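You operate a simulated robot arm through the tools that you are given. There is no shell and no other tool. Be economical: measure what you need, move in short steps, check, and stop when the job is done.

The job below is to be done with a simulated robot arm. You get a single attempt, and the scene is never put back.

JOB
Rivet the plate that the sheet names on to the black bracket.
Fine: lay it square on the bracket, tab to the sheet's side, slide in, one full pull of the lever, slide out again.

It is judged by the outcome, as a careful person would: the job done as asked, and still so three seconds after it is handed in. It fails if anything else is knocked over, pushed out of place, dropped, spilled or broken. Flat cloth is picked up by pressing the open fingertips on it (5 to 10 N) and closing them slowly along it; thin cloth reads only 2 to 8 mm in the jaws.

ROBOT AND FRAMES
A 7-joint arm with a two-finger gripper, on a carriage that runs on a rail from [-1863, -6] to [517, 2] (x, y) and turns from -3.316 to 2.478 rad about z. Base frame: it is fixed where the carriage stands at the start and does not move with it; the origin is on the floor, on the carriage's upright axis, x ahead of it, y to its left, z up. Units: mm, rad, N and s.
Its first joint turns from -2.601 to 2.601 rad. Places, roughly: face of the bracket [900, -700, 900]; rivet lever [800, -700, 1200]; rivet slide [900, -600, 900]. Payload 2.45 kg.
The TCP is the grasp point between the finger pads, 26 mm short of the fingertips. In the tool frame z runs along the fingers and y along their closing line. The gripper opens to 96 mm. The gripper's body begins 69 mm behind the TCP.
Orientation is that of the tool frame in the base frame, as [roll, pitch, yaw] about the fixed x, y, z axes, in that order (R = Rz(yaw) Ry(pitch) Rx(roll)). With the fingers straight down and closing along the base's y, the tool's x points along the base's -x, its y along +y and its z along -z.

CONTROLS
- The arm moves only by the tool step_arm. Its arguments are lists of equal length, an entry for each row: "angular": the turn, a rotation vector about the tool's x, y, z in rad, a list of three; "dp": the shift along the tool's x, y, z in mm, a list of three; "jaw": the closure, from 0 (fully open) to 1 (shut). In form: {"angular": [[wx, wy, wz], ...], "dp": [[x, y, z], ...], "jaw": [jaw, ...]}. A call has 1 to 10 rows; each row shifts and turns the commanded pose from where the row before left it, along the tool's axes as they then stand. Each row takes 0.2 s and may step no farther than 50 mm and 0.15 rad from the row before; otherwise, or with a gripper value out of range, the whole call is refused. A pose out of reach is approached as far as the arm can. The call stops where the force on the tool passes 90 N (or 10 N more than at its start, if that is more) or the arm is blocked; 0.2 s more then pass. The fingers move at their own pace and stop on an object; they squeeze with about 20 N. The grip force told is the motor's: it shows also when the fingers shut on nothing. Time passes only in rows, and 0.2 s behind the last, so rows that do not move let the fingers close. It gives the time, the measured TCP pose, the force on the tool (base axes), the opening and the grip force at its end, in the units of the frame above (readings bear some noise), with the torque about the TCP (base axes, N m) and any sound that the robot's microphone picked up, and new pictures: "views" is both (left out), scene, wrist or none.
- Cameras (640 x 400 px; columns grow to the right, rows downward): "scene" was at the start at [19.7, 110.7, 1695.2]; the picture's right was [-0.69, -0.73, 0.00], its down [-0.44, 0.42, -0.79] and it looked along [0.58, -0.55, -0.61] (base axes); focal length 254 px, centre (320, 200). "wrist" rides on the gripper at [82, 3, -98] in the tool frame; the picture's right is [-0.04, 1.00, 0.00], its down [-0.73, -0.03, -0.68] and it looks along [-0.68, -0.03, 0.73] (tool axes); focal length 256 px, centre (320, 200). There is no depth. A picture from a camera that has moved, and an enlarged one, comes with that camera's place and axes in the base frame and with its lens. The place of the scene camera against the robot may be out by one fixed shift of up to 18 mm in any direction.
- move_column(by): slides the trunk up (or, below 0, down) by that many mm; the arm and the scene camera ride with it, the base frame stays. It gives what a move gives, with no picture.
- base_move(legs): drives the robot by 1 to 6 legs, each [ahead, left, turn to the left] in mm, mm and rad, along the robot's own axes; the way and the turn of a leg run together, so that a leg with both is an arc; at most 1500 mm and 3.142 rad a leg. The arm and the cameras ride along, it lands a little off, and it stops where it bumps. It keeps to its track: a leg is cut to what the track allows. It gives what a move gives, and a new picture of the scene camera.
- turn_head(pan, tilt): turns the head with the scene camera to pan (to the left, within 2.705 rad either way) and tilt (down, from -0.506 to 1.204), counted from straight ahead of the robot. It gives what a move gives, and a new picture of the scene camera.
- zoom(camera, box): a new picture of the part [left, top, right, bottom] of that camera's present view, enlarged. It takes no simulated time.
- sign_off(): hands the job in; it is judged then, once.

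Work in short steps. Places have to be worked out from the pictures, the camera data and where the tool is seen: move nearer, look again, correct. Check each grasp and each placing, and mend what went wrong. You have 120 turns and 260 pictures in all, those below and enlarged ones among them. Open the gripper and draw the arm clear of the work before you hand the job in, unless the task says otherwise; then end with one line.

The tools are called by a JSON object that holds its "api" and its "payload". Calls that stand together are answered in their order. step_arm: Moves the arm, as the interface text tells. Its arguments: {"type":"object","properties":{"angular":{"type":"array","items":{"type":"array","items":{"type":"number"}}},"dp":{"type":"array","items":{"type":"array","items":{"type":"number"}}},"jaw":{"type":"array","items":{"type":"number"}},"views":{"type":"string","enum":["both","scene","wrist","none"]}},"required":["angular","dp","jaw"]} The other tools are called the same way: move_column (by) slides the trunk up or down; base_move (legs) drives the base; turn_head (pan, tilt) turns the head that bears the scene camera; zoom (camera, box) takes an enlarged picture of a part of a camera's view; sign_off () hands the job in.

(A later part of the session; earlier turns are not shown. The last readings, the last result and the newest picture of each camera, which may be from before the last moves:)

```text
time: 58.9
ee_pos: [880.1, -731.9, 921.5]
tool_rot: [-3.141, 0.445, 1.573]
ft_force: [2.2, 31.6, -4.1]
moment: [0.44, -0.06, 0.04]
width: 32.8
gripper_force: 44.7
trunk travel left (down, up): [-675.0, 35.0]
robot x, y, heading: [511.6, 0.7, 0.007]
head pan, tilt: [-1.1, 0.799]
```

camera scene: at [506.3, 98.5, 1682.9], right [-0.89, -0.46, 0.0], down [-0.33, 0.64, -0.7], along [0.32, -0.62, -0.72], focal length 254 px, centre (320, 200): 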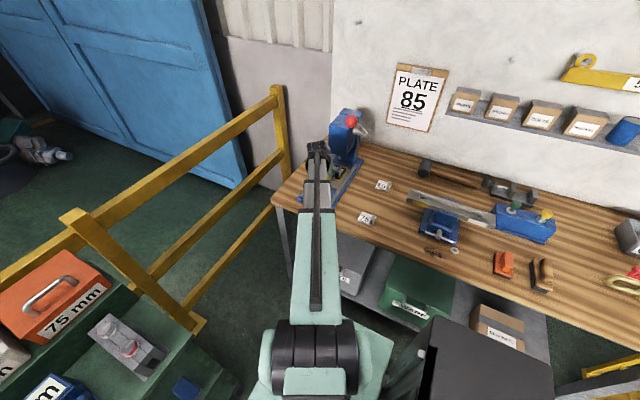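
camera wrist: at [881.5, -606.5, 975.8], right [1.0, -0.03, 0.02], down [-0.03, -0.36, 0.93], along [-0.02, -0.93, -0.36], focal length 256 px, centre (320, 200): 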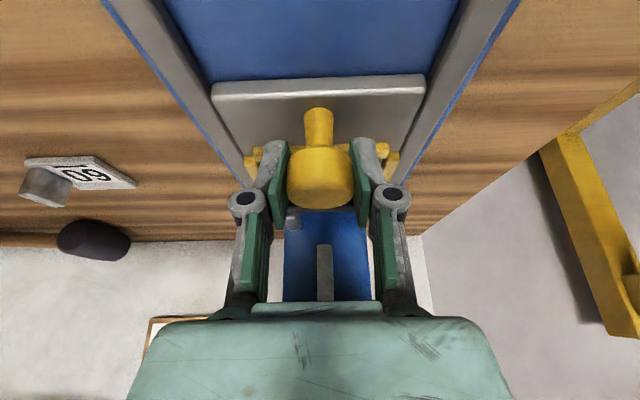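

Resistance rose to ~31 N, so it looks like the stop. I look to confirm it's the slide stop and not the hand touching the press.

{"api": "step_arm", "payload": {"angular": [[0, 0, 0]], "dp": [[0, 0, 0]], "jaw": [1], "views": "both"}}

{"api": "zoom", "payload": {"camera": "scene", "box": [300, 100, 370, 190]}}

{"api": "zoom", "payload": {"camera": "wrist", "box": [220, 160, 420, 310]}}

```text
time: 59.3
ee_pos: [879.5, -732.0, 921.1]
tool_rot: [-3.139, 0.445, 1.573]
ft_force: [2.9, 31.1, -6.0]
moment: [0.41, 0.0, 0.0]
width: 32.8
gripper_force: 45.2
trunk travel left (down, up): [-675.0, 35.0]
robot x, y, heading: [514.0, 0.3, 0.014]
head pan, tilt: [-1.1, 0.799]
camera scene: at [505.4, 103.0, 1682.6], right [-0.89, -0.46, 0.0], down [-0.33, 0.63, -0.7], along [0.32, -0.62, -0.72], focal length 254 px, centre (320, 200)
camera wrist: at [881.8, -614.7, 976.8], right [1.0, -0.03, 0.01], down [-0.03, -0.37, 0.93], along [-0.03, -0.93, -0.37], focal length 256 px, centre (320, 200)
```

scene: 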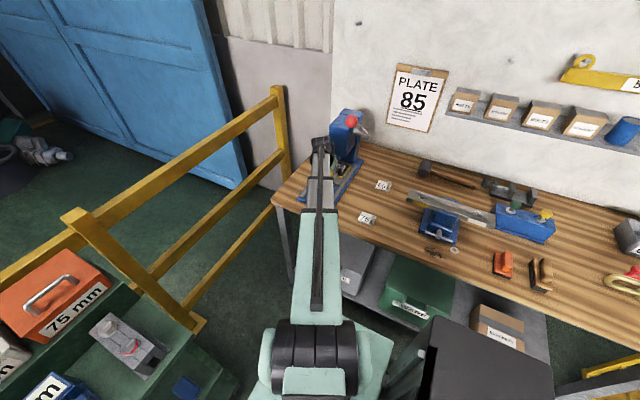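
wrist: 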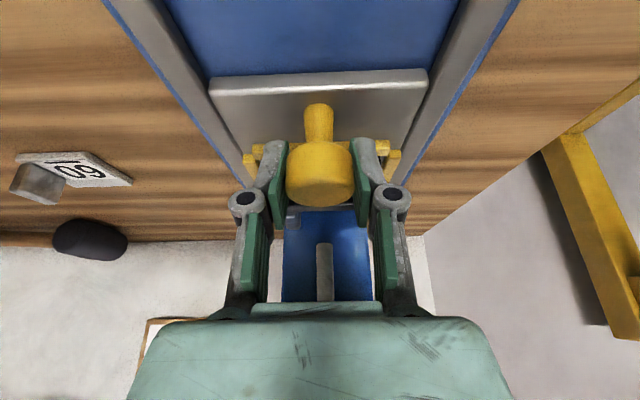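

```text
4.44 times, centred on (335, 145) of scene
camera zoom: at [505.4, 103.0, 1682.6], right [-0.89, -0.46, 0.0], down [-0.33, 0.63, -0.7], along [0.32, -0.62, -0.72], focal length 1128 px, centre (253, 444)
```

zoom: 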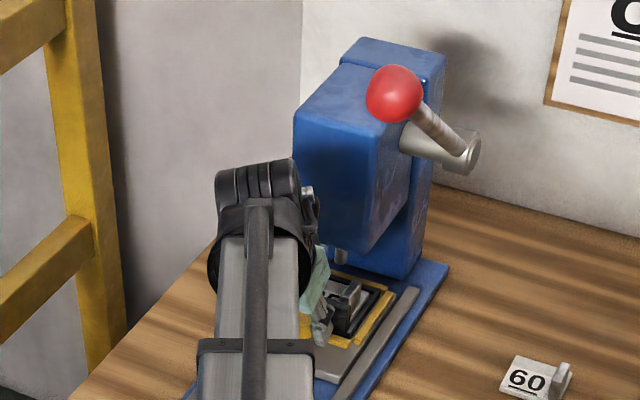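

```text
2.67 times, centred on (320, 235) of wrist
camera zoom: at [881.8, -614.7, 976.8], right [1.0, -0.03, 0.01], down [-0.03, -0.37, 0.93], along [-0.03, -0.93, -0.37], focal length 683 px, centre (320, 107)
```

zoom: 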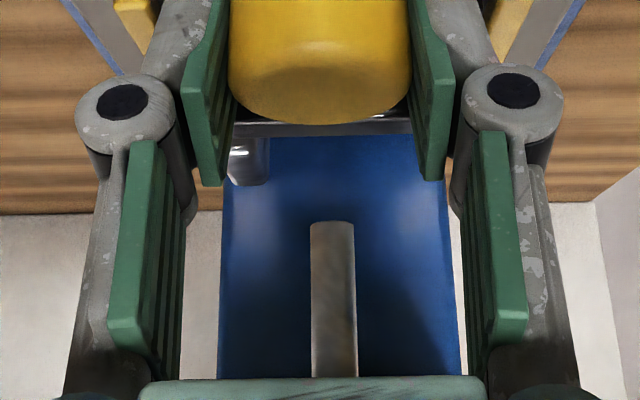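

The knob shifted slightly in the grip, so the slide is on its stop. I relax the push, open, and withdraw along the tool axis.

{"api": "step_arm", "payload": {"angular": [[0, 0, 0], [0, 0, 0], [0, 0, 0], [0, 0, 0], [0, 0, 0], [0, 0, 0], [0, 0, 0]], "dp": [[1.8, 0, -0.87], [0, 0, 0], [0, 0, 0], [0, 0, -20], [0, 0, -40], [0, 0, -40], [20, 0, -20]], "jaw": [1, 0.6, 0.4, 0.4, 0.4, 0.4, 0.4], "views": "both"}}

{"api": "zoom", "payload": {"camera": "wrist", "box": [220, 60, 440, 230]}}

{"api": "zoom", "payload": {"camera": "scene", "box": [290, 100, 390, 210]}}

```text
time: 60.9
ee_pos: [878.6, -660.3, 1020.5]
tool_rot: [3.142, 0.45, 1.575]
ft_force: [0.7, 0.0, -1.1]
moment: [-0.02, -0.01, -0.01]
width: 57.8
gripper_force: 0.1
trunk travel left (down, up): [-675.0, 35.0]
robot x, y, heading: [512.9, 4.0, 0.007]
head pan, tilt: [-1.1, 0.799]
camera scene: at [504.7, 100.1, 1682.8], right [-0.89, -0.46, 0.0], down [-0.33, 0.64, -0.7], along [0.32, -0.62, -0.72], focal length 254 px, centre (320, 200)
camera wrist: at [880.9, -543.7, 1076.3], right [1.0, -0.03, 0.02], down [-0.03, -0.37, 0.93], along [-0.02, -0.93, -0.37], focal length 256 px, centre (320, 200)
```

scene: 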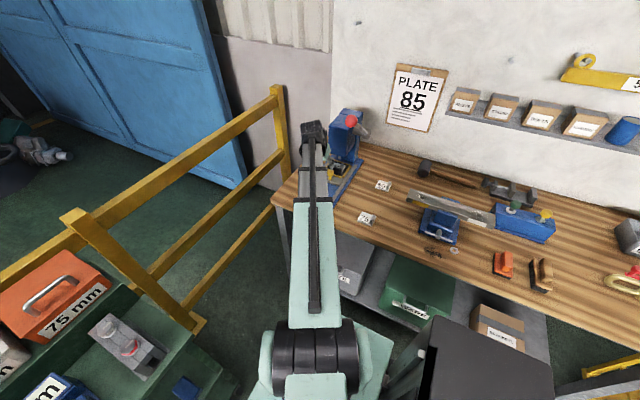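
wrist: 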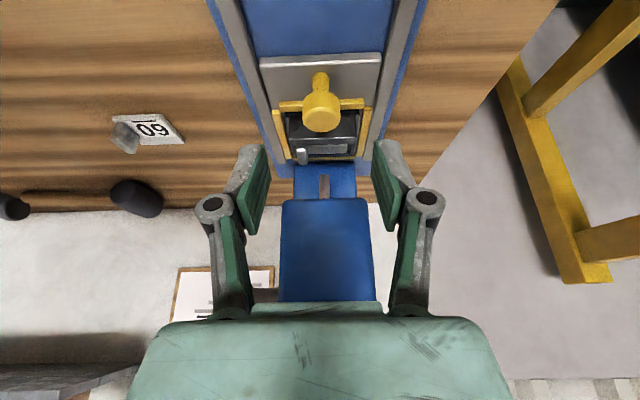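

```text
2.35 times, centred on (330, 145) of wrist
camera zoom: at [880.9, -543.7, 1076.3], right [1.0, -0.03, 0.02], down [-0.03, -0.37, 0.93], along [-0.02, -0.93, -0.37], focal length 602 px, centre (296, 329)
```

zoom: 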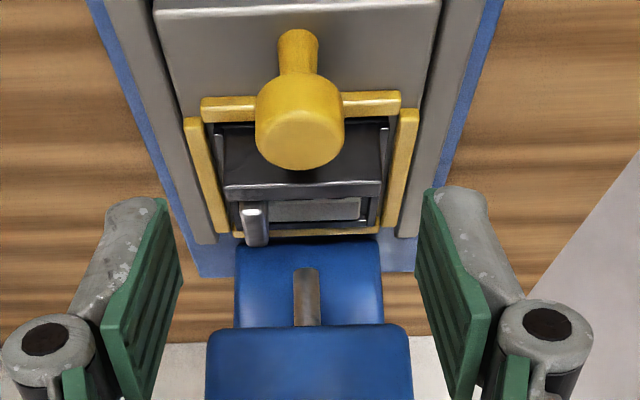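

```text
3.64 times, centred on (340, 155) of scene
camera zoom: at [504.7, 100.1, 1682.8], right [-0.89, -0.46, 0.0], down [-0.33, 0.64, -0.7], along [0.32, -0.62, -0.72], focal length 923 px, centre (247, 364)
```

zoom: 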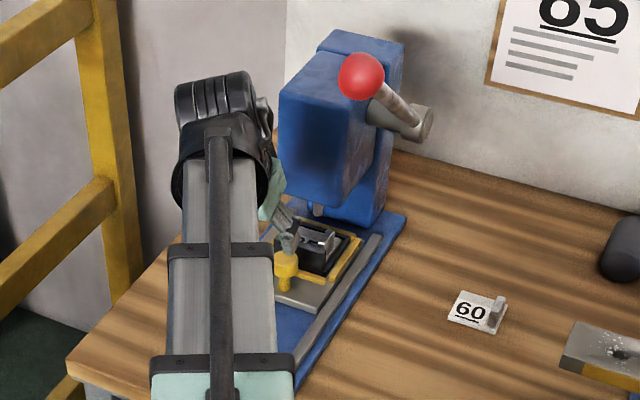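

The slide is in and the plate is under the punch. Next I go to the lever: retreat, rise in front of the red ball (~(777,-659,1247)) and look.

{"api": "step_arm", "payload": {"angular": [[0, 0, 0], [0, 0, 0], [0, 0, 0], [0, 0, 0], [0, 0, 0], [0, 0, 0], [0, 0, 0], [0, 0, 0]], "dp": [[36, 0, -17.4], [36, 0, -17.4], [36, 0, -17.4], [-15.7, -20, -32.4], [-15.7, -20, -32.4], [-15.7, -20, -32.4], [-15.7, -20, -32.4], [-15.7, -21, -32.4]], "jaw": [0.4, 0.4, 0.4, 0.4, 0.4, 0.4, 0.4, 0.4], "views": "both"}}

{"api": "zoom", "payload": {"camera": "wrist", "box": [240, 100, 480, 250]}}

```text
time: 62.7
ee_pos: [777.3, -544.4, 1203.3]
tool_rot: [-3.141, 0.451, 1.575]
ft_force: [0.0, -0.8, -0.3]
moment: [0.0, -0.02, -0.01]
width: 57.8
gripper_force: 0.0
trunk travel left (down, up): [-675.0, 35.0]
robot x, y, heading: [512.3, 0.7, 0.011]
head pan, tilt: [-1.1, 0.799]
camera scene: at [504.6, 100.1, 1682.8], right [-0.89, -0.46, 0.0], down [-0.33, 0.64, -0.7], along [0.32, -0.62, -0.72], focal length 254 px, centre (320, 200)
camera wrist: at [778.7, -426.9, 1257.0], right [1.0, -0.03, 0.02], down [-0.03, -0.37, 0.93], along [-0.02, -0.93, -0.37], focal length 256 px, centre (320, 200)
```

scene: 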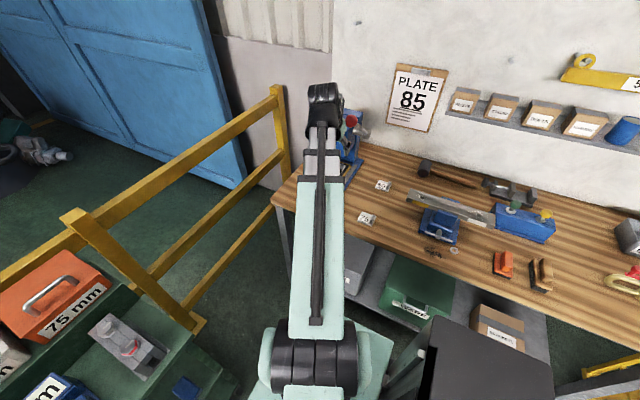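
wrist: 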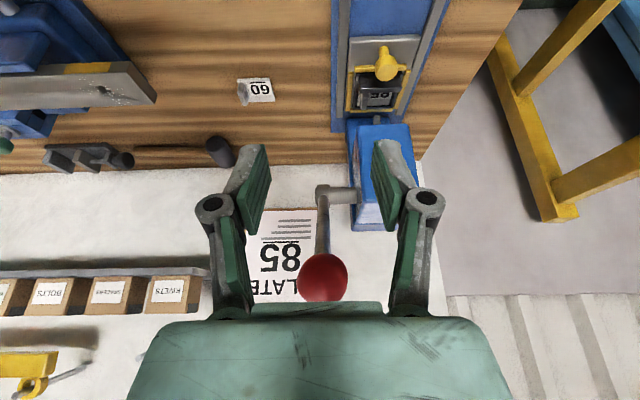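

```text
2.67 times, centred on (360, 175) of wrist
camera zoom: at [778.7, -426.9, 1257.0], right [1.0, -0.03, 0.02], down [-0.03, -0.37, 0.93], along [-0.02, -0.93, -0.37], focal length 683 px, centre (213, 267)
```

zoom: 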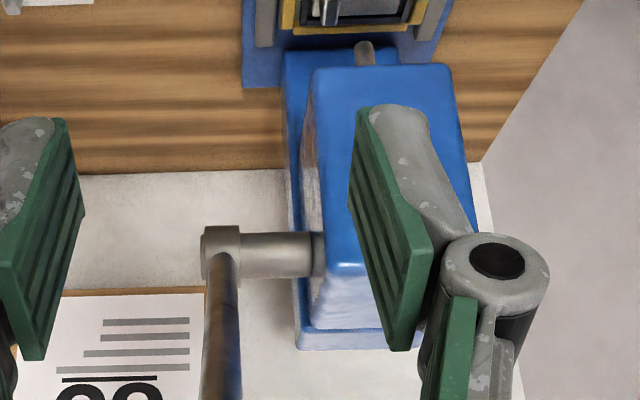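

Ball now refined to about (776,-659,1238), ~40 mm wide. I open wider, rise to its height, and approach to 30 mm short of it.

{"api": "step_arm", "payload": {"angular": [[0, 0, 0], [0, 0, 0], [0, 0, 0], [0, 0, 0], [0, 0, 0]], "dp": [[-15.2, -1, -31.5], [-25.2, 0, 12.2], [-25.2, 0, 12.2], [-25.2, 0, 12.2], [0, 0, 0]], "jaw": [0.2, 0.2, 0.2, 0.2, 0.2], "views": "both"}}

{"api": "zoom", "payload": {"camera": "scene", "box": [290, 70, 390, 180]}}

```text
time: 63.9
ee_pos: [776.2, -624.9, 1237.1]
tool_rot: [-3.14, 0.45, 1.574]
ft_force: [0.3, 0.1, -0.3]
moment: [-0.01, 0.02, 0.02]
width: 76.8
gripper_force: 0.0
trunk travel left (down, up): [-675.0, 35.0]
robot x, y, heading: [508.7, 2.3, 0.01]
head pan, tilt: [-1.1, 0.799]
camera scene: at [504.8, 99.8, 1682.8], right [-0.89, -0.46, 0.0], down [-0.33, 0.64, -0.7], along [0.32, -0.62, -0.72], focal length 254 px, centre (320, 200)
camera wrist: at [778.8, -508.8, 1291.8], right [1.0, -0.03, 0.02], down [-0.03, -0.37, 0.93], along [-0.02, -0.93, -0.37], focal length 256 px, centre (320, 200)
```

scene: 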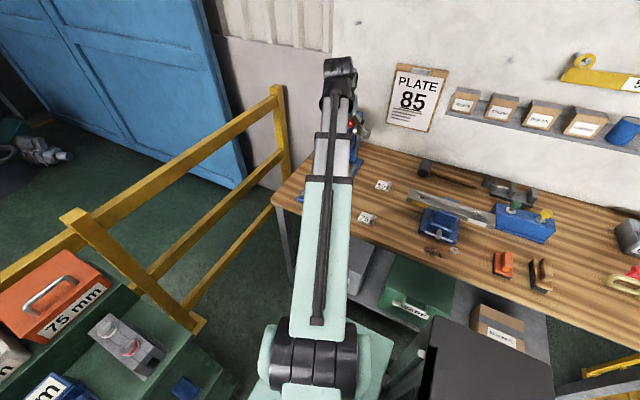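
wrist: 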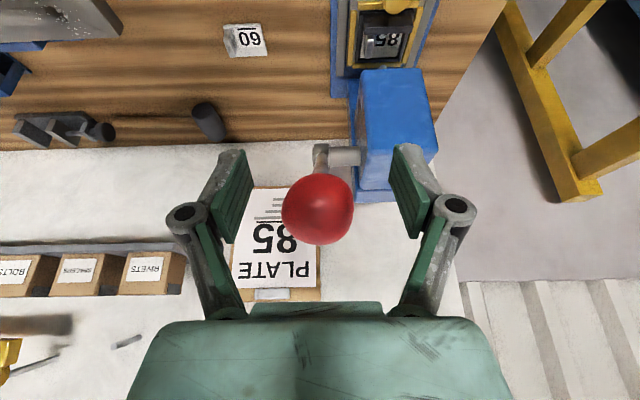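

```text
3.64 times, centred on (340, 125) of scene
camera zoom: at [504.8, 99.8, 1682.8], right [-0.89, -0.46, 0.0], down [-0.33, 0.64, -0.7], along [0.32, -0.62, -0.72], focal length 923 px, centre (247, 473)
```

zoom: 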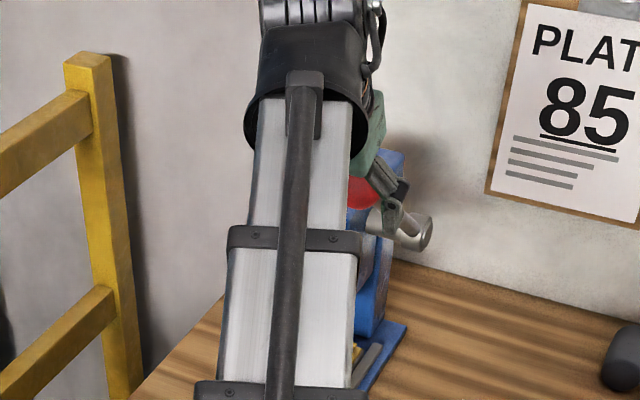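

Ball triangulated to (774,-664,1236), ~44 mm wide. I move the last 39 mm and close on it.

{"api": "step_arm", "payload": {"angular": [[0, 0, 0], [0, 0, 0], [0, 0, 0], [0, 0, 0], [0, 0, 0], [0, 0, 0], [0, 0, 0]], "dp": [[-17.4, -1.5, 8.7], [-17.4, 0, 8.9], [0, 0, 0], [0, 0, 0], [0, 0, 0], [0, 0, 0], [0, 0, 0]], "jaw": [0.2, 0.2, 0.2, 0.4, 0.5, 1, 1], "views": "wrist"}}

```text
time: 65.5
ee_pos: [774.7, -664.8, 1237.6]
tool_rot: [-3.14, 0.448, 1.574]
ft_force: [2.0, 0.3, 2.3]
moment: [0.0, -0.29, 0.05]
width: 41.8
gripper_force: 45.1
trunk travel left (down, up): [-675.0, 35.0]
robot x, y, heading: [509.5, 2.7, 0.005]
head pan, tilt: [-1.1, 0.799]
camera wrist: at [776.2, -547.9, 1291.6], right [1.0, -0.03, 0.02], down [-0.03, -0.37, 0.93], along [-0.02, -0.93, -0.37], focal length 256 px, centre (320, 200)
```

wrist: 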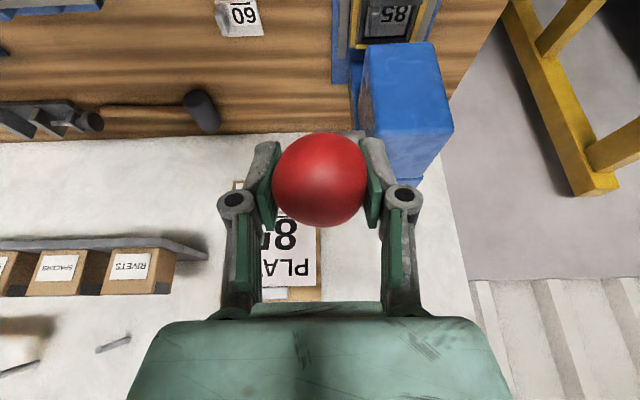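

The ball is gripped (41.8 mm). I start the pull along an arc about the pivot (~y -863, z 1079), 10° first, watching forces.

{"api": "step_arm", "payload": {"angular": [[0, 0, 0], [0, 0, 0], [0, 0, 0], [0, 0, 0], [0, 0, 0]], "dp": [[10.4, 0, 5.4], [10.1, 0, 5.8], [9.4, 0, 6], [9, 0, 6.2], [0, 0, 0]], "jaw": [1, 1, 1, 1, 1], "views": "wrist"}}

```text
time: 66.7
ee_pos: [773.8, -640.5, 1197.7]
tool_rot: [-3.142, 0.45, 1.573]
ft_force: [-3.6, -0.2, 5.6]
moment: [-0.93, -0.08, 0.0]
width: 41.6
gripper_force: 45.1
trunk travel left (down, up): [-675.0, 35.0]
robot x, y, heading: [513.1, -0.5, 0.01]
head pan, tilt: [-1.1, 0.799]
camera wrist: at [776.3, -523.9, 1251.8], right [1.0, -0.03, 0.02], down [-0.03, -0.37, 0.93], along [-0.03, -0.93, -0.37], focal length 256 px, centre (320, 200)
```

wrist: 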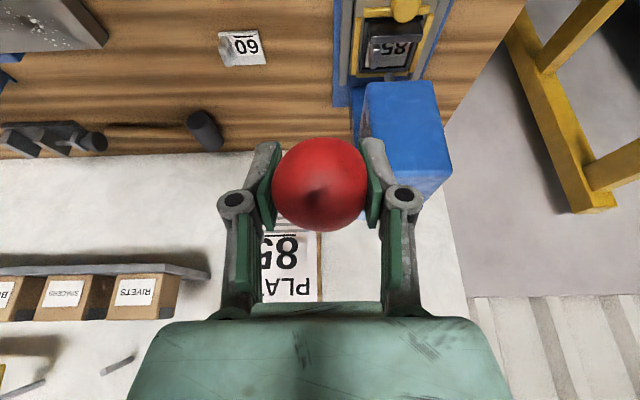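

Low forces and the lever follows. I continue from 28° to 8°.

{"api": "step_arm", "payload": {"angular": [[0, 0, 0], [0, 0, 0], [0, 0, 0], [0, 0, 0], [0, 0, 0], [0, 0, 0], [0, 0, 0], [0, 0, 0], [0, 0, 0]], "dp": [[8.8, 0, 6.7], [8.4, 0, 7.1], [8.2, 0, 7.5], [7.7, 0, 7.8], [7.4, 0, 8.2], [7.2, 0, 8.4], [6.7, 0, 8.8], [6.3, 0, 9], [0, 0, 0]], "jaw": [1, 1, 1, 1, 1, 1, 1, 1, 1], "views": "wrist"}}

```text
time: 68.7
ee_pos: [775.3, -615.5, 1114.6]
tool_rot: [-3.139, 0.449, 1.572]
ft_force: [-10.0, 1.4, 3.0]
moment: [-0.14, -0.38, 0.23]
width: 43.4
gripper_force: 45.2
trunk travel left (down, up): [-675.0, 35.0]
robot x, y, heading: [513.8, 1.9, 0.009]
head pan, tilt: [-1.1, 0.799]
camera wrist: at [776.3, -498.0, 1169.4], right [1.0, -0.03, 0.02], down [-0.03, -0.37, 0.93], along [-0.02, -0.93, -0.37], focal length 256 px, centre (320, 200)
```

wrist: 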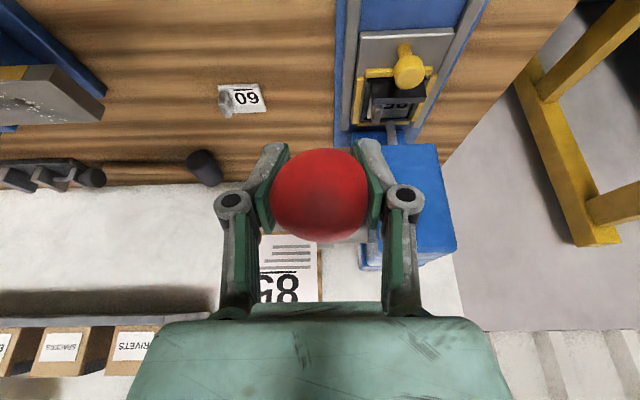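

The ball sits ~8 mm deeper in the jaws but is still held. I continue to about -2° and check.

{"api": "step_arm", "payload": {"angular": [[0, 0, 0], [0, 0, 0], [0, 0, 0], [0, 0, 0], [0, 0, 0]], "dp": [[5.8, 0, 9.4], [5.7, 0, 9.5], [5, 0, 9.8], [4.8, 0, 9.9], [0, 0, 0]], "jaw": [1, 1, 1, 1, 1], "views": "wrist"}}

```text
time: 69.9
ee_pos: [775.9, -613.9, 1068.8]
tool_rot: [-3.141, 0.449, 1.574]
ft_force: [-4.8, -17.1, 1.4]
moment: [0.39, -0.64, 0.46]
width: 35.3
gripper_force: 45.2
trunk travel left (down, up): [-675.0, 35.0]
robot x, y, heading: [513.1, 3.3, 0.007]
head pan, tilt: [-1.1, 0.799]
camera wrist: at [776.8, -497.3, 1123.2], right [1.0, -0.03, 0.02], down [-0.03, -0.37, 0.93], along [-0.02, -0.93, -0.37], focal length 256 px, centre (320, 200)
```

wrist: 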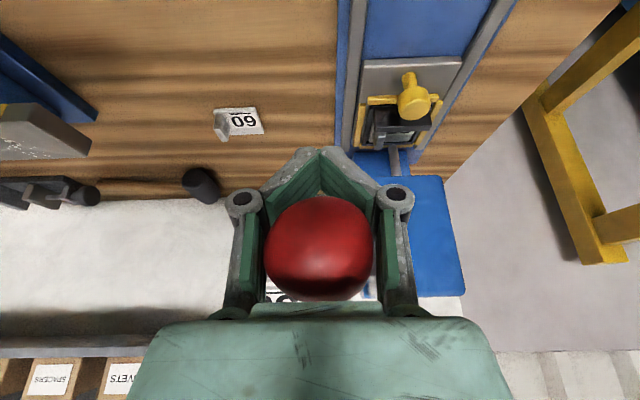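

The ball slid up into the finger cage (tips closed beneath it), lever at ≈5°. That cage works: the palm can press the ball down. I advance along the tool axis, watching the force.

{"api": "step_arm", "payload": {"angular": [[0, 0, 0], [0, 0, 0], [0, 0, 0], [0, 0, 0]], "dp": [[0.8, 0, 8.5], [0.8, 0, 8.5], [0.8, 0, 8.5], [0, 0, 0]], "jaw": [1, 1, 1, 1], "views": "both"}}

{"api": "zoom", "payload": {"camera": "scene", "box": [290, 70, 390, 180]}}

```text
time: 70.9
ee_pos: [773.7, -614.4, 1046.6]
tool_rot: [3.141, 0.448, 1.575]
ft_force: [-7.5, 35.9, 2.6]
moment: [-0.71, -0.67, 0.0]
width: 33.3
gripper_force: 45.0
trunk travel left (down, up): [-675.0, 35.0]
robot x, y, heading: [513.9, 1.9, 0.01]
head pan, tilt: [-1.1, 0.799]
camera scene: at [503.5, 105.1, 1682.4], right [-0.89, -0.46, 0.0], down [-0.33, 0.63, -0.7], along [0.32, -0.62, -0.71], focal length 254 px, centre (320, 200)
camera wrist: at [775.9, -498.3, 1101.6], right [1.0, -0.03, 0.02], down [-0.03, -0.37, 0.93], along [-0.02, -0.93, -0.37], focal length 256 px, centre (320, 200)
```

scene: 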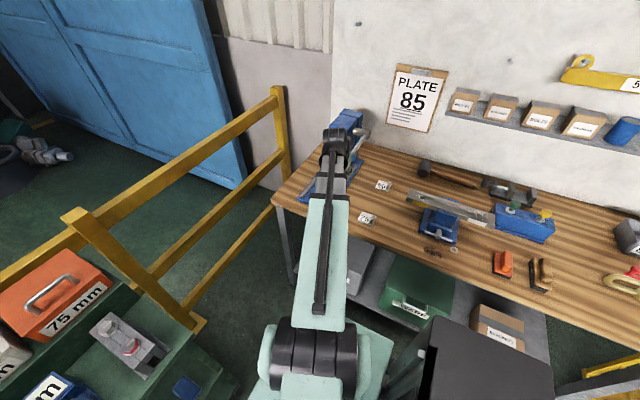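
wrist: 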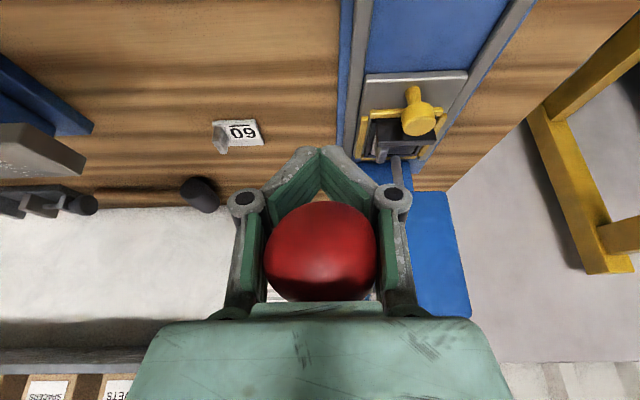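

```text
3.64 times, centred on (340, 125) of scene
camera zoom: at [503.5, 105.1, 1682.4], right [-0.89, -0.46, 0.0], down [-0.33, 0.63, -0.7], along [0.32, -0.62, -0.71], focal length 923 px, centre (247, 473)
```

zoom: 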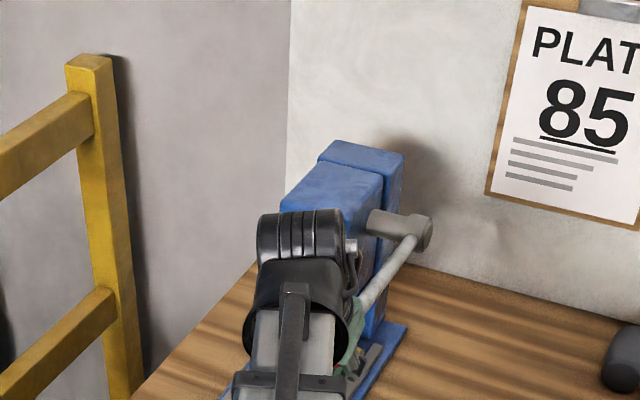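

The lever comes down with the hand (now ≈0°); the sideways load says my path is ~10 mm too far in. I correct toward +y while continuing down.

{"api": "step_arm", "payload": {"angular": [[0, 0, 0], [0, 0, 0], [0, 0, 0], [0, 0, 0]], "dp": [[8, 0, 3], [6, 0, 7], [5, 0, 8], [0, 0, 0]], "jaw": [1, 1, 1, 1], "views": "wrist"}}

```text
time: 71.9
ee_pos: [774.4, -615.5, 1021.6]
tool_rot: [3.14, 0.453, 1.576]
ft_force: [1.1, -25.6, 8.6]
moment: [0.13, -0.17, 0.42]
width: 33.2
gripper_force: 44.8
trunk travel left (down, up): [-675.0, 35.0]
robot x, y, heading: [511.7, -2.0, 0.006]
head pan, tilt: [-1.1, 0.799]
camera wrist: at [775.8, -498.1, 1074.9], right [1.0, -0.03, 0.02], down [-0.03, -0.36, 0.93], along [-0.02, -0.93, -0.36], focal length 256 px, centre (320, 200)
```

wrist: 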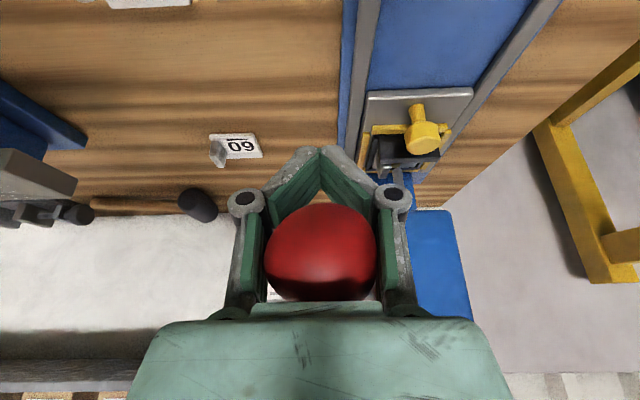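

Now slightly too far +y. I continue down with a small -y correction to about -15°.

{"api": "step_arm", "payload": {"angular": [[0, 0, 0], [0, 0, 0], [0, 0, 0], [0, 0, 0], [0, 0, 0]], "dp": [[1.2, 0, 11.6], [2.2, 0, 11.5], [2.6, 0, 11], [2.6, 0, 11], [0, 0, 0]], "jaw": [1, 1, 1, 1, 1], "views": "wrist"}}

```text
time: 72.9
ee_pos: [774.6, -616.4, 988.5]
tool_rot: [3.136, 0.464, 1.574]
ft_force: [-3.2, 16.3, 59.4]
moment: [2.27, -0.21, 0.26]
width: 36.4
gripper_force: 45.2
trunk travel left (down, up): [-675.0, 35.0]
robot x, y, heading: [514.4, 3.9, 0.008]
head pan, tilt: [-1.1, 0.799]
stopped in row 5: the force on the tool passed its limit at 101 N (the readings are from after the stop); the commanded pose is now the measured one
camera wrist: at [775.6, -498.0, 1041.6], right [1.0, -0.03, 0.02], down [-0.03, -0.35, 0.94], along [-0.02, -0.94, -0.35], focal length 256 px, centre (320, 200)
```

wrist: 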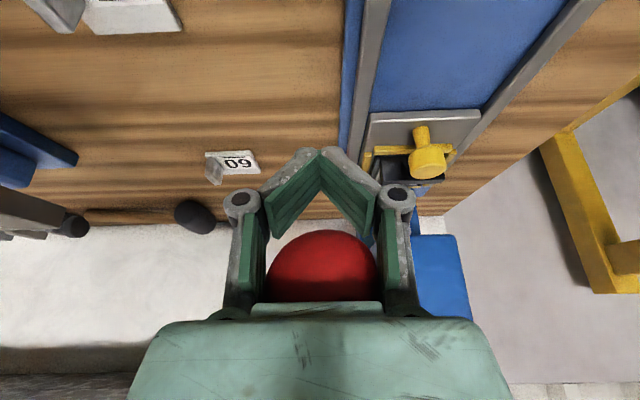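

The force hit 101 N: either the bottom stop or riveting resistance. I look at punch and lever.

{"api": "zoom", "payload": {"camera": "wrist", "box": [350, 90, 490, 220]}}

{"api": "zoom", "payload": {"camera": "scene", "box": [290, 90, 390, 210]}}

{"api": "turn_head", "payload": {"pan": -0.9, "tilt": 0.7}}

```text
3.08 times, centred on (420, 155) of wrist
camera zoom: at [775.6, -498.0, 1041.6], right [1.0, -0.03, 0.02], down [-0.03, -0.35, 0.94], along [-0.02, -0.94, -0.35], focal length 788 px, centre (12, 338)
```

zoom: 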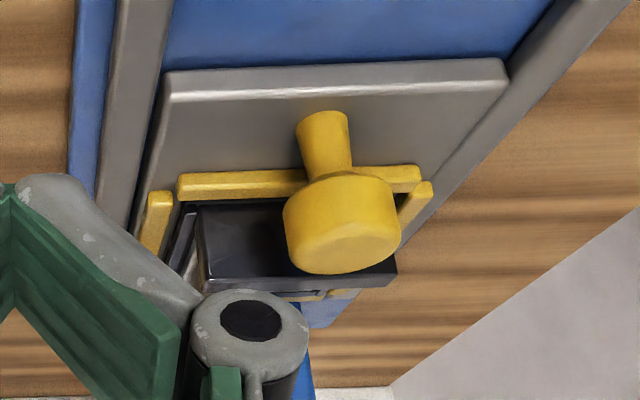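

```text
3.33 times, centred on (340, 150) of scene
camera zoom: at [501.8, 107.1, 1682.6], right [-0.89, -0.46, 0.0], down [-0.33, 0.63, -0.7], along [0.32, -0.62, -0.71], focal length 846 px, centre (253, 367)
```

zoom: 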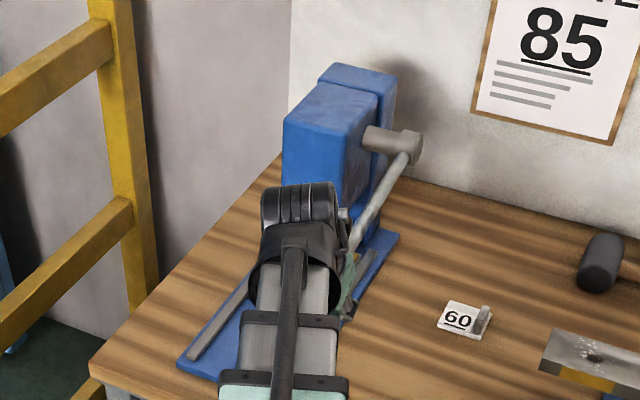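

```text
time: 73.7
ee_pos: [775.3, -613.9, 987.4]
tool_rot: [3.135, 0.465, 1.576]
ft_force: [-5.1, 21.6, 78.2]
moment: [0.54, -0.3, 0.31]
width: 36.1
gripper_force: 44.9
trunk travel left (down, up): [-675.0, 35.0]
robot x, y, heading: [510.8, 1.8, 0.014]
head pan, tilt: [-0.901, 0.7]
camera scene: at [517.3, 114.7, 1690.8], right [-0.78, -0.63, 0.0], down [-0.4, 0.5, -0.77], along [0.48, -0.6, -0.64], focal length 254 px, centre (320, 200)
```

scene: 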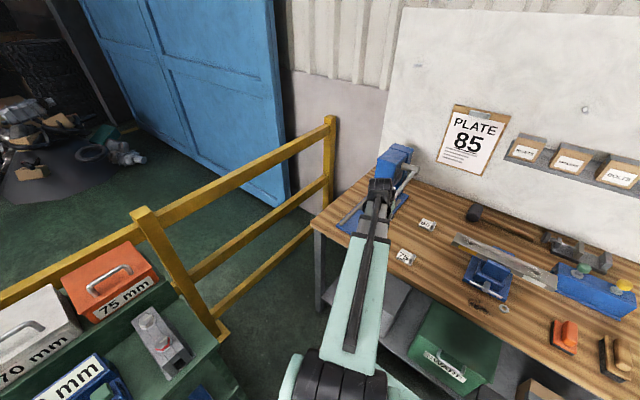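

Lever is at about -15…-17°. I press 2 mm further to discriminate stop from riveting resistance.

{"api": "step_arm", "payload": {"angular": [[0, 0, 0], [0, 0, 0]], "dp": [[0.5, 0, 2], [0, 0, 0]], "jaw": [1, 1], "views": "none"}}

{"api": "zoom", "payload": {"camera": "scene", "box": [340, 120, 440, 230]}}

```text
time: 74.1
ee_pos: [774.7, -616.3, 989.5]
tool_rot: [3.136, 0.468, 1.573]
ft_force: [-5.2, 21.1, 58.7]
moment: [2.02, -0.2, 0.17]
width: 36.2
gripper_force: 45.7
trunk travel left (down, up): [-675.0, 35.0]
robot x, y, heading: [512.5, -0.9, 0.008]
head pan, tilt: [-0.901, 0.7]
stopped in row 1: the force on the tool passed its limit at 92 N (the readings are from after the stop); the commanded pose is now the measured one
```

```text
3.64 times, centred on (390, 175) of scene
camera zoom: at [517.8, 113.1, 1690.2], right [-0.78, -0.63, 0.0], down [-0.4, 0.5, -0.77], along [0.48, -0.6, -0.64], focal length 923 px, centre (66, 291)
```

zoom: 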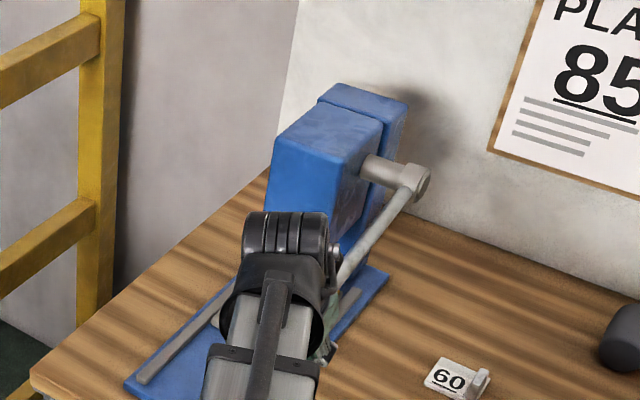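

It doesn't yield under 92 N: the lever is on its bottom stop after ~50° of stroke. Now I bring the lever back up, lifting the caged ball along the same arc.

{"api": "step_arm", "payload": {"angular": [[0, 0, 0], [0, 0, 0], [0, 0, 0], [0, 0, 0], [0, 0, 0], [0, 0, 0]], "dp": [[-5.3, 0, -14.1], [-5.3, 0, -14.1], [-6.5, 0, -13.4], [-6.5, 0, -13.4], [-6.5, 0, -13.4], [0, 0, 0]], "jaw": [1, 1, 1, 1, 1, 1], "views": "both"}}

```text
time: 75.5
ee_pos: [773.2, -618.9, 1059.9]
tool_rot: [3.141, 0.461, 1.573]
ft_force: [-13.8, 10.5, -0.5]
moment: [0.59, -0.63, 0.28]
width: 35.4
gripper_force: 44.6
trunk travel left (down, up): [-675.0, 35.0]
robot x, y, heading: [513.3, -1.0, 0.009]
head pan, tilt: [-0.901, 0.7]
camera scene: at [519.0, 106.7, 1691.0], right [-0.78, -0.63, 0.0], down [-0.4, 0.5, -0.77], along [0.48, -0.6, -0.64], focal length 254 px, centre (320, 200)
camera wrist: at [775.7, -501.3, 1112.4], right [1.0, -0.03, 0.02], down [-0.03, -0.35, 0.93], along [-0.02, -0.93, -0.36], focal length 256 px, centre (320, 200)
```

scene: 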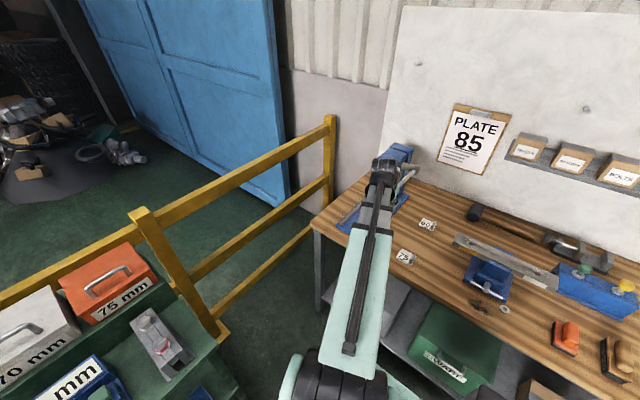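
wrist: 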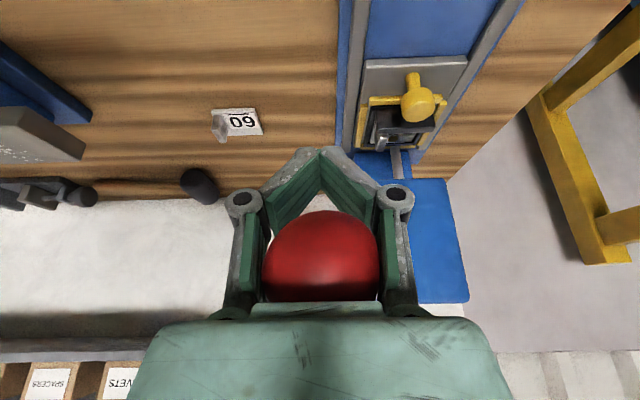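

The lever rises with the hand. I zoom at the punch/plate, then continue up.

{"api": "zoom", "payload": {"camera": "wrist", "box": [350, 60, 470, 190]}}

{"api": "step_arm", "payload": {"angular": [[0, 0, 0], [0, 0, 0], [0, 0, 0], [0, 0, 0]], "dp": [[-7.5, 0, -13], [-8.7, 0, -12.1], [-8.7, 0, -12.1], [0, 0, 0]], "jaw": [1, 1, 1, 1], "views": "wrist"}}

```text
3.08 times, centred on (410, 125) of wrist
camera zoom: at [775.7, -501.3, 1112.4], right [1.0, -0.03, 0.02], down [-0.03, -0.35, 0.93], along [-0.02, -0.93, -0.36], focal length 788 px, centre (43, 431)
```

zoom: 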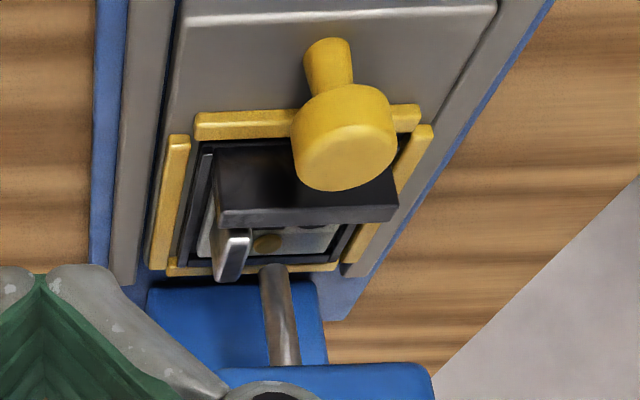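

```text
time: 76.5
ee_pos: [774.6, -625.3, 1103.9]
tool_rot: [3.137, 0.462, 1.575]
ft_force: [-10.6, -4.7, 0.4]
moment: [0.54, -0.68, 0.27]
width: 34.9
gripper_force: 44.8
trunk travel left (down, up): [-675.0, 35.0]
robot x, y, heading: [513.5, 2.2, 0.006]
head pan, tilt: [-0.901, 0.7]
camera wrist: at [775.6, -508.4, 1156.6], right [1.0, -0.03, 0.02], down [-0.03, -0.35, 0.94], along [-0.02, -0.94, -0.35], focal length 256 px, centre (320, 200)
```

wrist: 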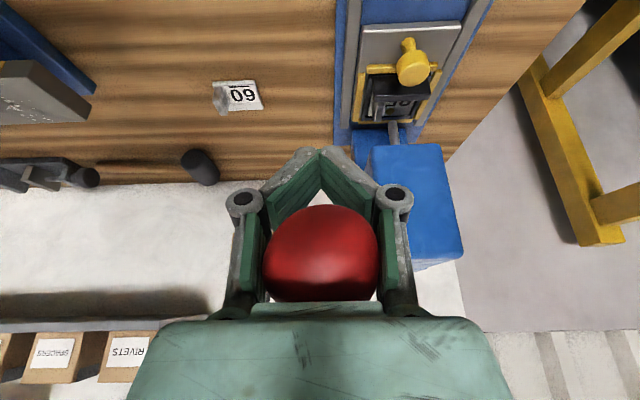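

A brass rivet head is now visible on the plate: riveted. I raise the lever the rest of the way.

{"api": "step_arm", "payload": {"angular": [[0, 0, 0], [0, 0, 0], [0, 0, 0], [0, 0, 0], [0, 0, 0], [0, 0, 0], [0, 0, 0]], "dp": [[-10.7, 0, -10.4], [-10.7, 0, -10.4], [-10.7, 0, -10.4], [-12.4, 0, -8.4], [-12.4, 0, -8.4], [-12.4, 0, -8.4], [0, 0, 0]], "jaw": [1, 1, 1, 1, 1, 1, 1], "views": "wrist"}}

```text
time: 78.1
ee_pos: [774.8, -660.0, 1184.9]
tool_rot: [3.139, 0.463, 1.574]
ft_force: [-9.1, 0.0, -2.7]
moment: [0.72, -0.63, 0.31]
width: 33.8
gripper_force: 44.9
trunk travel left (down, up): [-675.0, 35.0]
robot x, y, heading: [510.3, 0.3, 0.006]
head pan, tilt: [-0.901, 0.7]
camera wrist: at [775.8, -542.4, 1238.1], right [1.0, -0.03, 0.02], down [-0.03, -0.35, 0.93], along [-0.02, -0.93, -0.35], focal length 256 px, centre (320, 200)
```

wrist: 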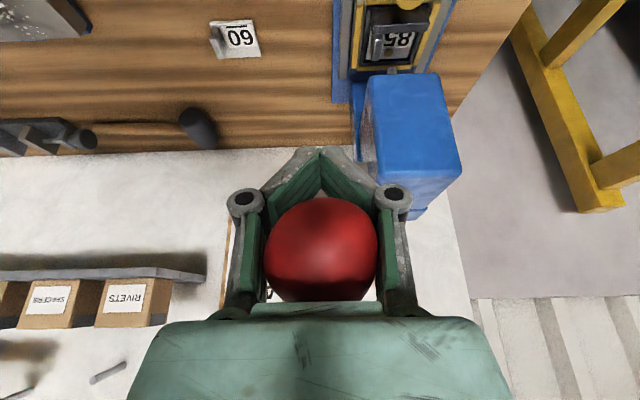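

{"api": "step_arm", "payload": {"angular": [[0, 0, 0], [0, 0, 0], [0, 0, 0]], "dp": [[-10.9, 0, -5.3], [-8, 0, -4], [0, 0, 0]], "jaw": [1, 1, 1], "views": "wrist"}}

```text
time: 78.9
ee_pos: [774.7, -670.7, 1201.2]
tool_rot: [3.138, 0.461, 1.572]
ft_force: [-15.5, 5.1, 0.4]
moment: [0.88, -0.81, 0.23]
width: 33.7
gripper_force: 45.2
trunk travel left (down, up): [-675.0, 35.0]
robot x, y, heading: [510.1, 2.0, 0.007]
head pan, tilt: [-0.901, 0.7]
camera wrist: at [776.0, -554.2, 1254.5], right [1.0, -0.03, 0.02], down [-0.03, -0.35, 0.93], along [-0.02, -0.93, -0.36], focal length 256 px, centre (320, 200)
```

wrist: 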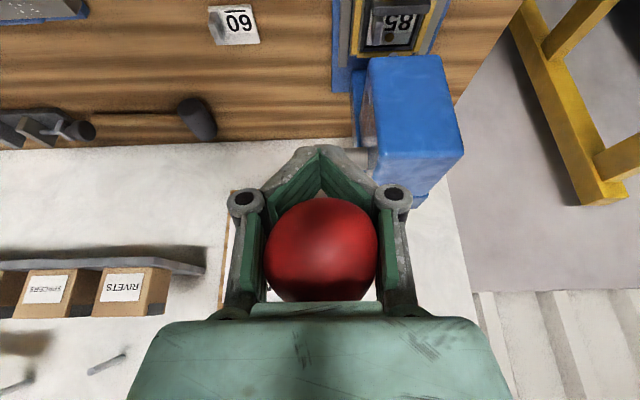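

The lever is back at its starting height (~1237). I open wide and withdraw along the tool axis.

{"api": "step_arm", "payload": {"angular": [[0, 0, 0], [0, 0, 0], [0, 0, 0], [0, 0, 0], [0, 0, 0], [0, 0, 0], [0, 0, 0]], "dp": [[0, 0, 0], [0, 0, 0], [10, 0, -10], [30, 0, -20], [40, 0, -10], [40, 0, -10], [40, 0, 0]], "jaw": [0.4, 0.2, 0.2, 0.2, 0.2, 0.2, 0.2], "views": "both"}}

{"api": "zoom", "payload": {"camera": "scene", "box": [330, 110, 450, 240]}}

```text
time: 80.5
ee_pos: [778.8, -504.0, 1173.8]
tool_rot: [3.138, 0.46, 1.576]
ft_force: [-0.8, -0.5, -0.3]
moment: [0.01, -0.02, 0.02]
width: 76.6
gripper_force: 0.1
trunk travel left (down, up): [-675.0, 35.0]
robot x, y, heading: [510.0, 2.4, 0.009]
head pan, tilt: [-0.901, 0.7]
camera scene: at [520.8, 105.7, 1691.1], right [-0.78, -0.63, 0.0], down [-0.4, 0.5, -0.77], along [0.48, -0.6, -0.64], focal length 254 px, centre (320, 200)
camera wrist: at [779.0, -387.0, 1227.2], right [1.0, -0.03, 0.02], down [-0.03, -0.36, 0.93], along [-0.02, -0.93, -0.36], focal length 256 px, centre (320, 200)
```

scene: 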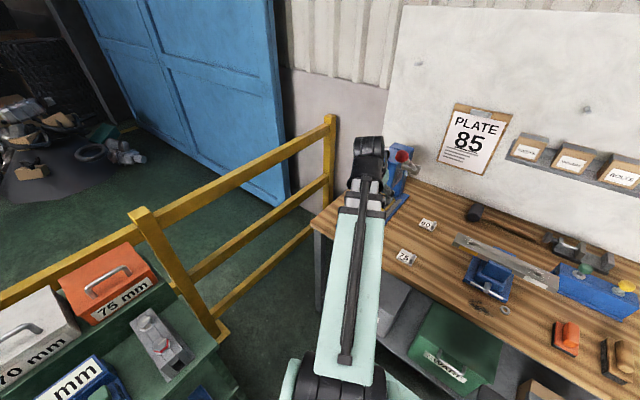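
wrist: 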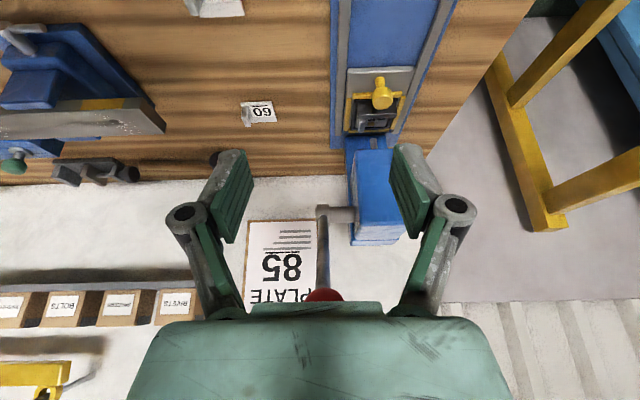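

```text
3.08 times, centred on (390, 175) of scene
camera zoom: at [520.8, 105.7, 1691.1], right [-0.78, -0.63, 0.0], down [-0.4, 0.5, -0.77], along [0.48, -0.6, -0.64], focal length 781 px, centre (105, 277)
```

zoom: 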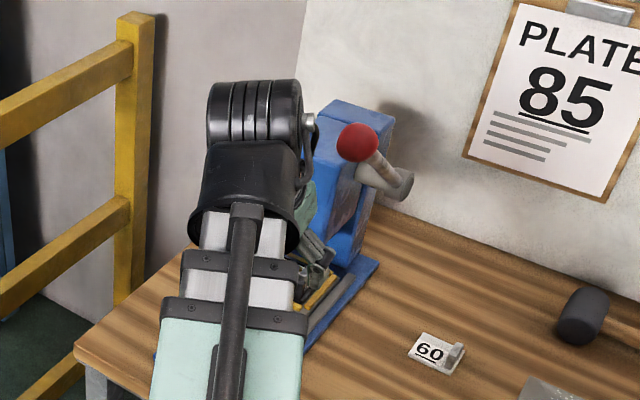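

Lever is up and stays. Now I go back to hover above the slide knob (expected at (879,-728)).

{"api": "step_arm", "payload": {"angular": [[0, 0.01, 0], [0, 0, 0], [0, 0, 0], [0, 0, 0], [0, 0, 0], [0, 0, 0], [0, 0, 0], [0, 0, 0], [0, 0, 0]], "dp": [[4.2, 20.1, 34.4], [4.2, 20.1, 34.4], [4.2, 20.1, 34.4], [4.2, 20.1, 34.4], [4.2, 20.1, 34.4], [-28.4, 0, 16], [-28.4, 0, 16], [-28.4, 0, 16], [-20, 0, 12]], "jaw": [0.4, 0.4, 0.4, 0.4, 0.4, 0.4, 0.4, 0.4, 0.4], "views": "wrist"}}

{"api": "zoom", "payload": {"camera": "wrist", "box": [220, 40, 440, 230]}}

```text
time: 82.5
ee_pos: [877.7, -682.9, 1000.9]
tool_rot: [3.141, 0.45, 1.577]
ft_force: [-0.2, -0.4, 0.6]
moment: [-0.02, 0.0, 0.0]
width: 57.6
gripper_force: 0.1
trunk travel left (down, up): [-675.0, 35.0]
robot x, y, heading: [513.2, -0.6, 0.009]
head pan, tilt: [-0.901, 0.7]
camera wrist: at [879.3, -566.5, 1055.9], right [1.0, -0.03, 0.02], down [-0.03, -0.36, 0.93], along [-0.02, -0.93, -0.37], focal length 256 px, centre (320, 200)
```

wrist: 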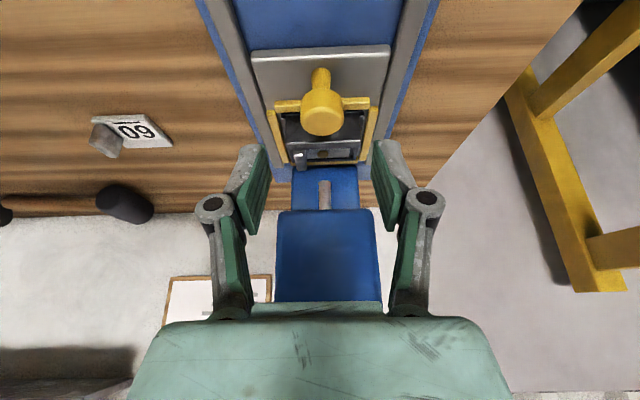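

```text
2.11 times, centred on (330, 135) of wrist
camera zoom: at [879.3, -566.5, 1055.9], right [1.0, -0.03, 0.02], down [-0.03, -0.36, 0.93], along [-0.02, -0.93, -0.37], focal length 539 px, centre (299, 337)
```

zoom: 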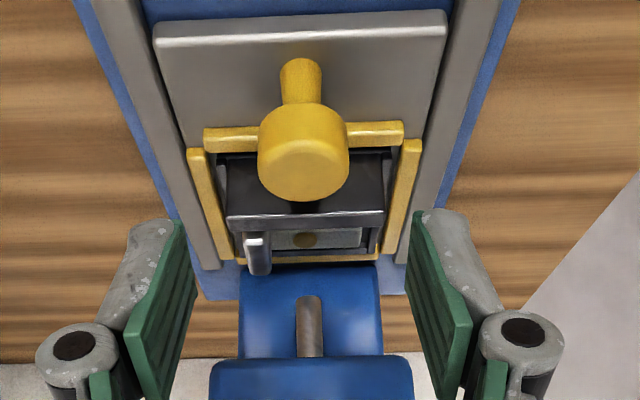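

The rivet is visible on the plate. I advance onto the knob and close.

{"api": "step_arm", "payload": {"angular": [[0, 0, 0], [0, 0, 0], [0, 0, 0], [0, 0, 0], [0, 0, 0], [0, 0, 0], [0, 0, 0]], "dp": [[-1.6, 1, 31], [-1.6, 0, 30], [-1.6, 0, 30], [0, 0, 0], [0, 0, 0], [0, 0, 0], [0, 0, 0]], "jaw": [0.4, 0.4, 0.4, 0.4, 0.6, 1, 1], "views": "wrist"}}

```text
time: 84.1
ee_pos: [880.2, -728.6, 920.6]
tool_rot: [3.138, 0.452, 1.573]
ft_force: [-6.7, 1.0, -1.8]
moment: [-0.21, 0.07, -0.02]
width: 32.5
gripper_force: 44.7
trunk travel left (down, up): [-675.0, 35.0]
robot x, y, heading: [511.3, 1.4, 0.004]
head pan, tilt: [-0.901, 0.7]
camera wrist: at [881.3, -611.8, 976.5], right [1.0, -0.03, 0.02], down [-0.03, -0.37, 0.93], along [-0.02, -0.93, -0.37], focal length 256 px, centre (320, 200)
```

wrist: 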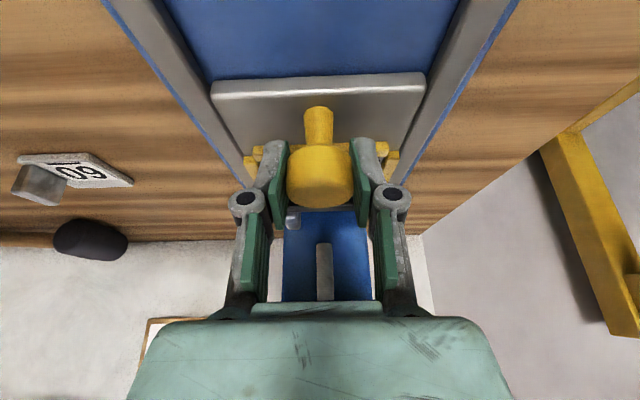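

Knob held. I pull the slide out, +y 135 mm first.

{"api": "step_arm", "payload": {"angular": [[0, 0, 0], [0, 0, 0], [0, 0, 0], [0, 0, 0], [0, 0, 0], [0, 0, 0], [0, 0, 0], [0, 0, 0], [0, 0, 0], [0, 0, 0]], "dp": [[9, -0.3, -4.35], [13.5, 0, -6.53], [13.5, 0, -6.53], [13.5, 0, -6.53], [13.5, 0, -6.53], [13.5, 0, -6.53], [13.5, 0, -6.53], [13.5, 0, -6.53], [13.5, 0, -6.53], [4.5, 0, -2.18]], "jaw": [1, 1, 1, 1, 1, 1, 1, 1, 1, 1], "views": "wrist"}}

```text
time: 86.3
ee_pos: [879.1, -591.7, 922.5]
tool_rot: [3.14, 0.45, 1.575]
ft_force: [9.4, -0.3, 2.9]
moment: [-0.05, -0.04, 0.03]
width: 32.5
gripper_force: 45.0
trunk travel left (down, up): [-675.0, 35.0]
robot x, y, heading: [509.5, 1.2, 0.008]
head pan, tilt: [-0.901, 0.7]
camera wrist: at [880.7, -475.3, 976.3], right [1.0, -0.03, 0.02], down [-0.03, -0.36, 0.93], along [-0.02, -0.93, -0.37], focal length 256 px, centre (320, 200)
```

wrist: 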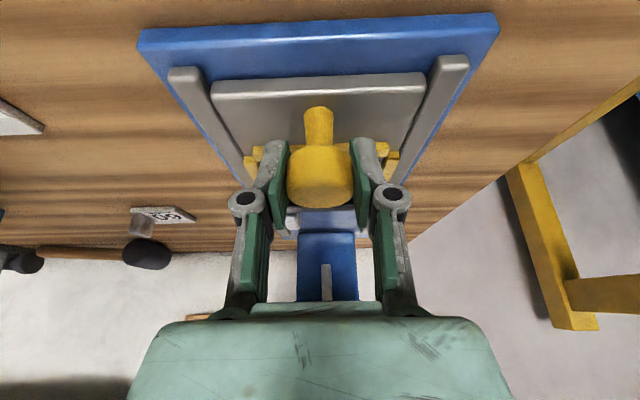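

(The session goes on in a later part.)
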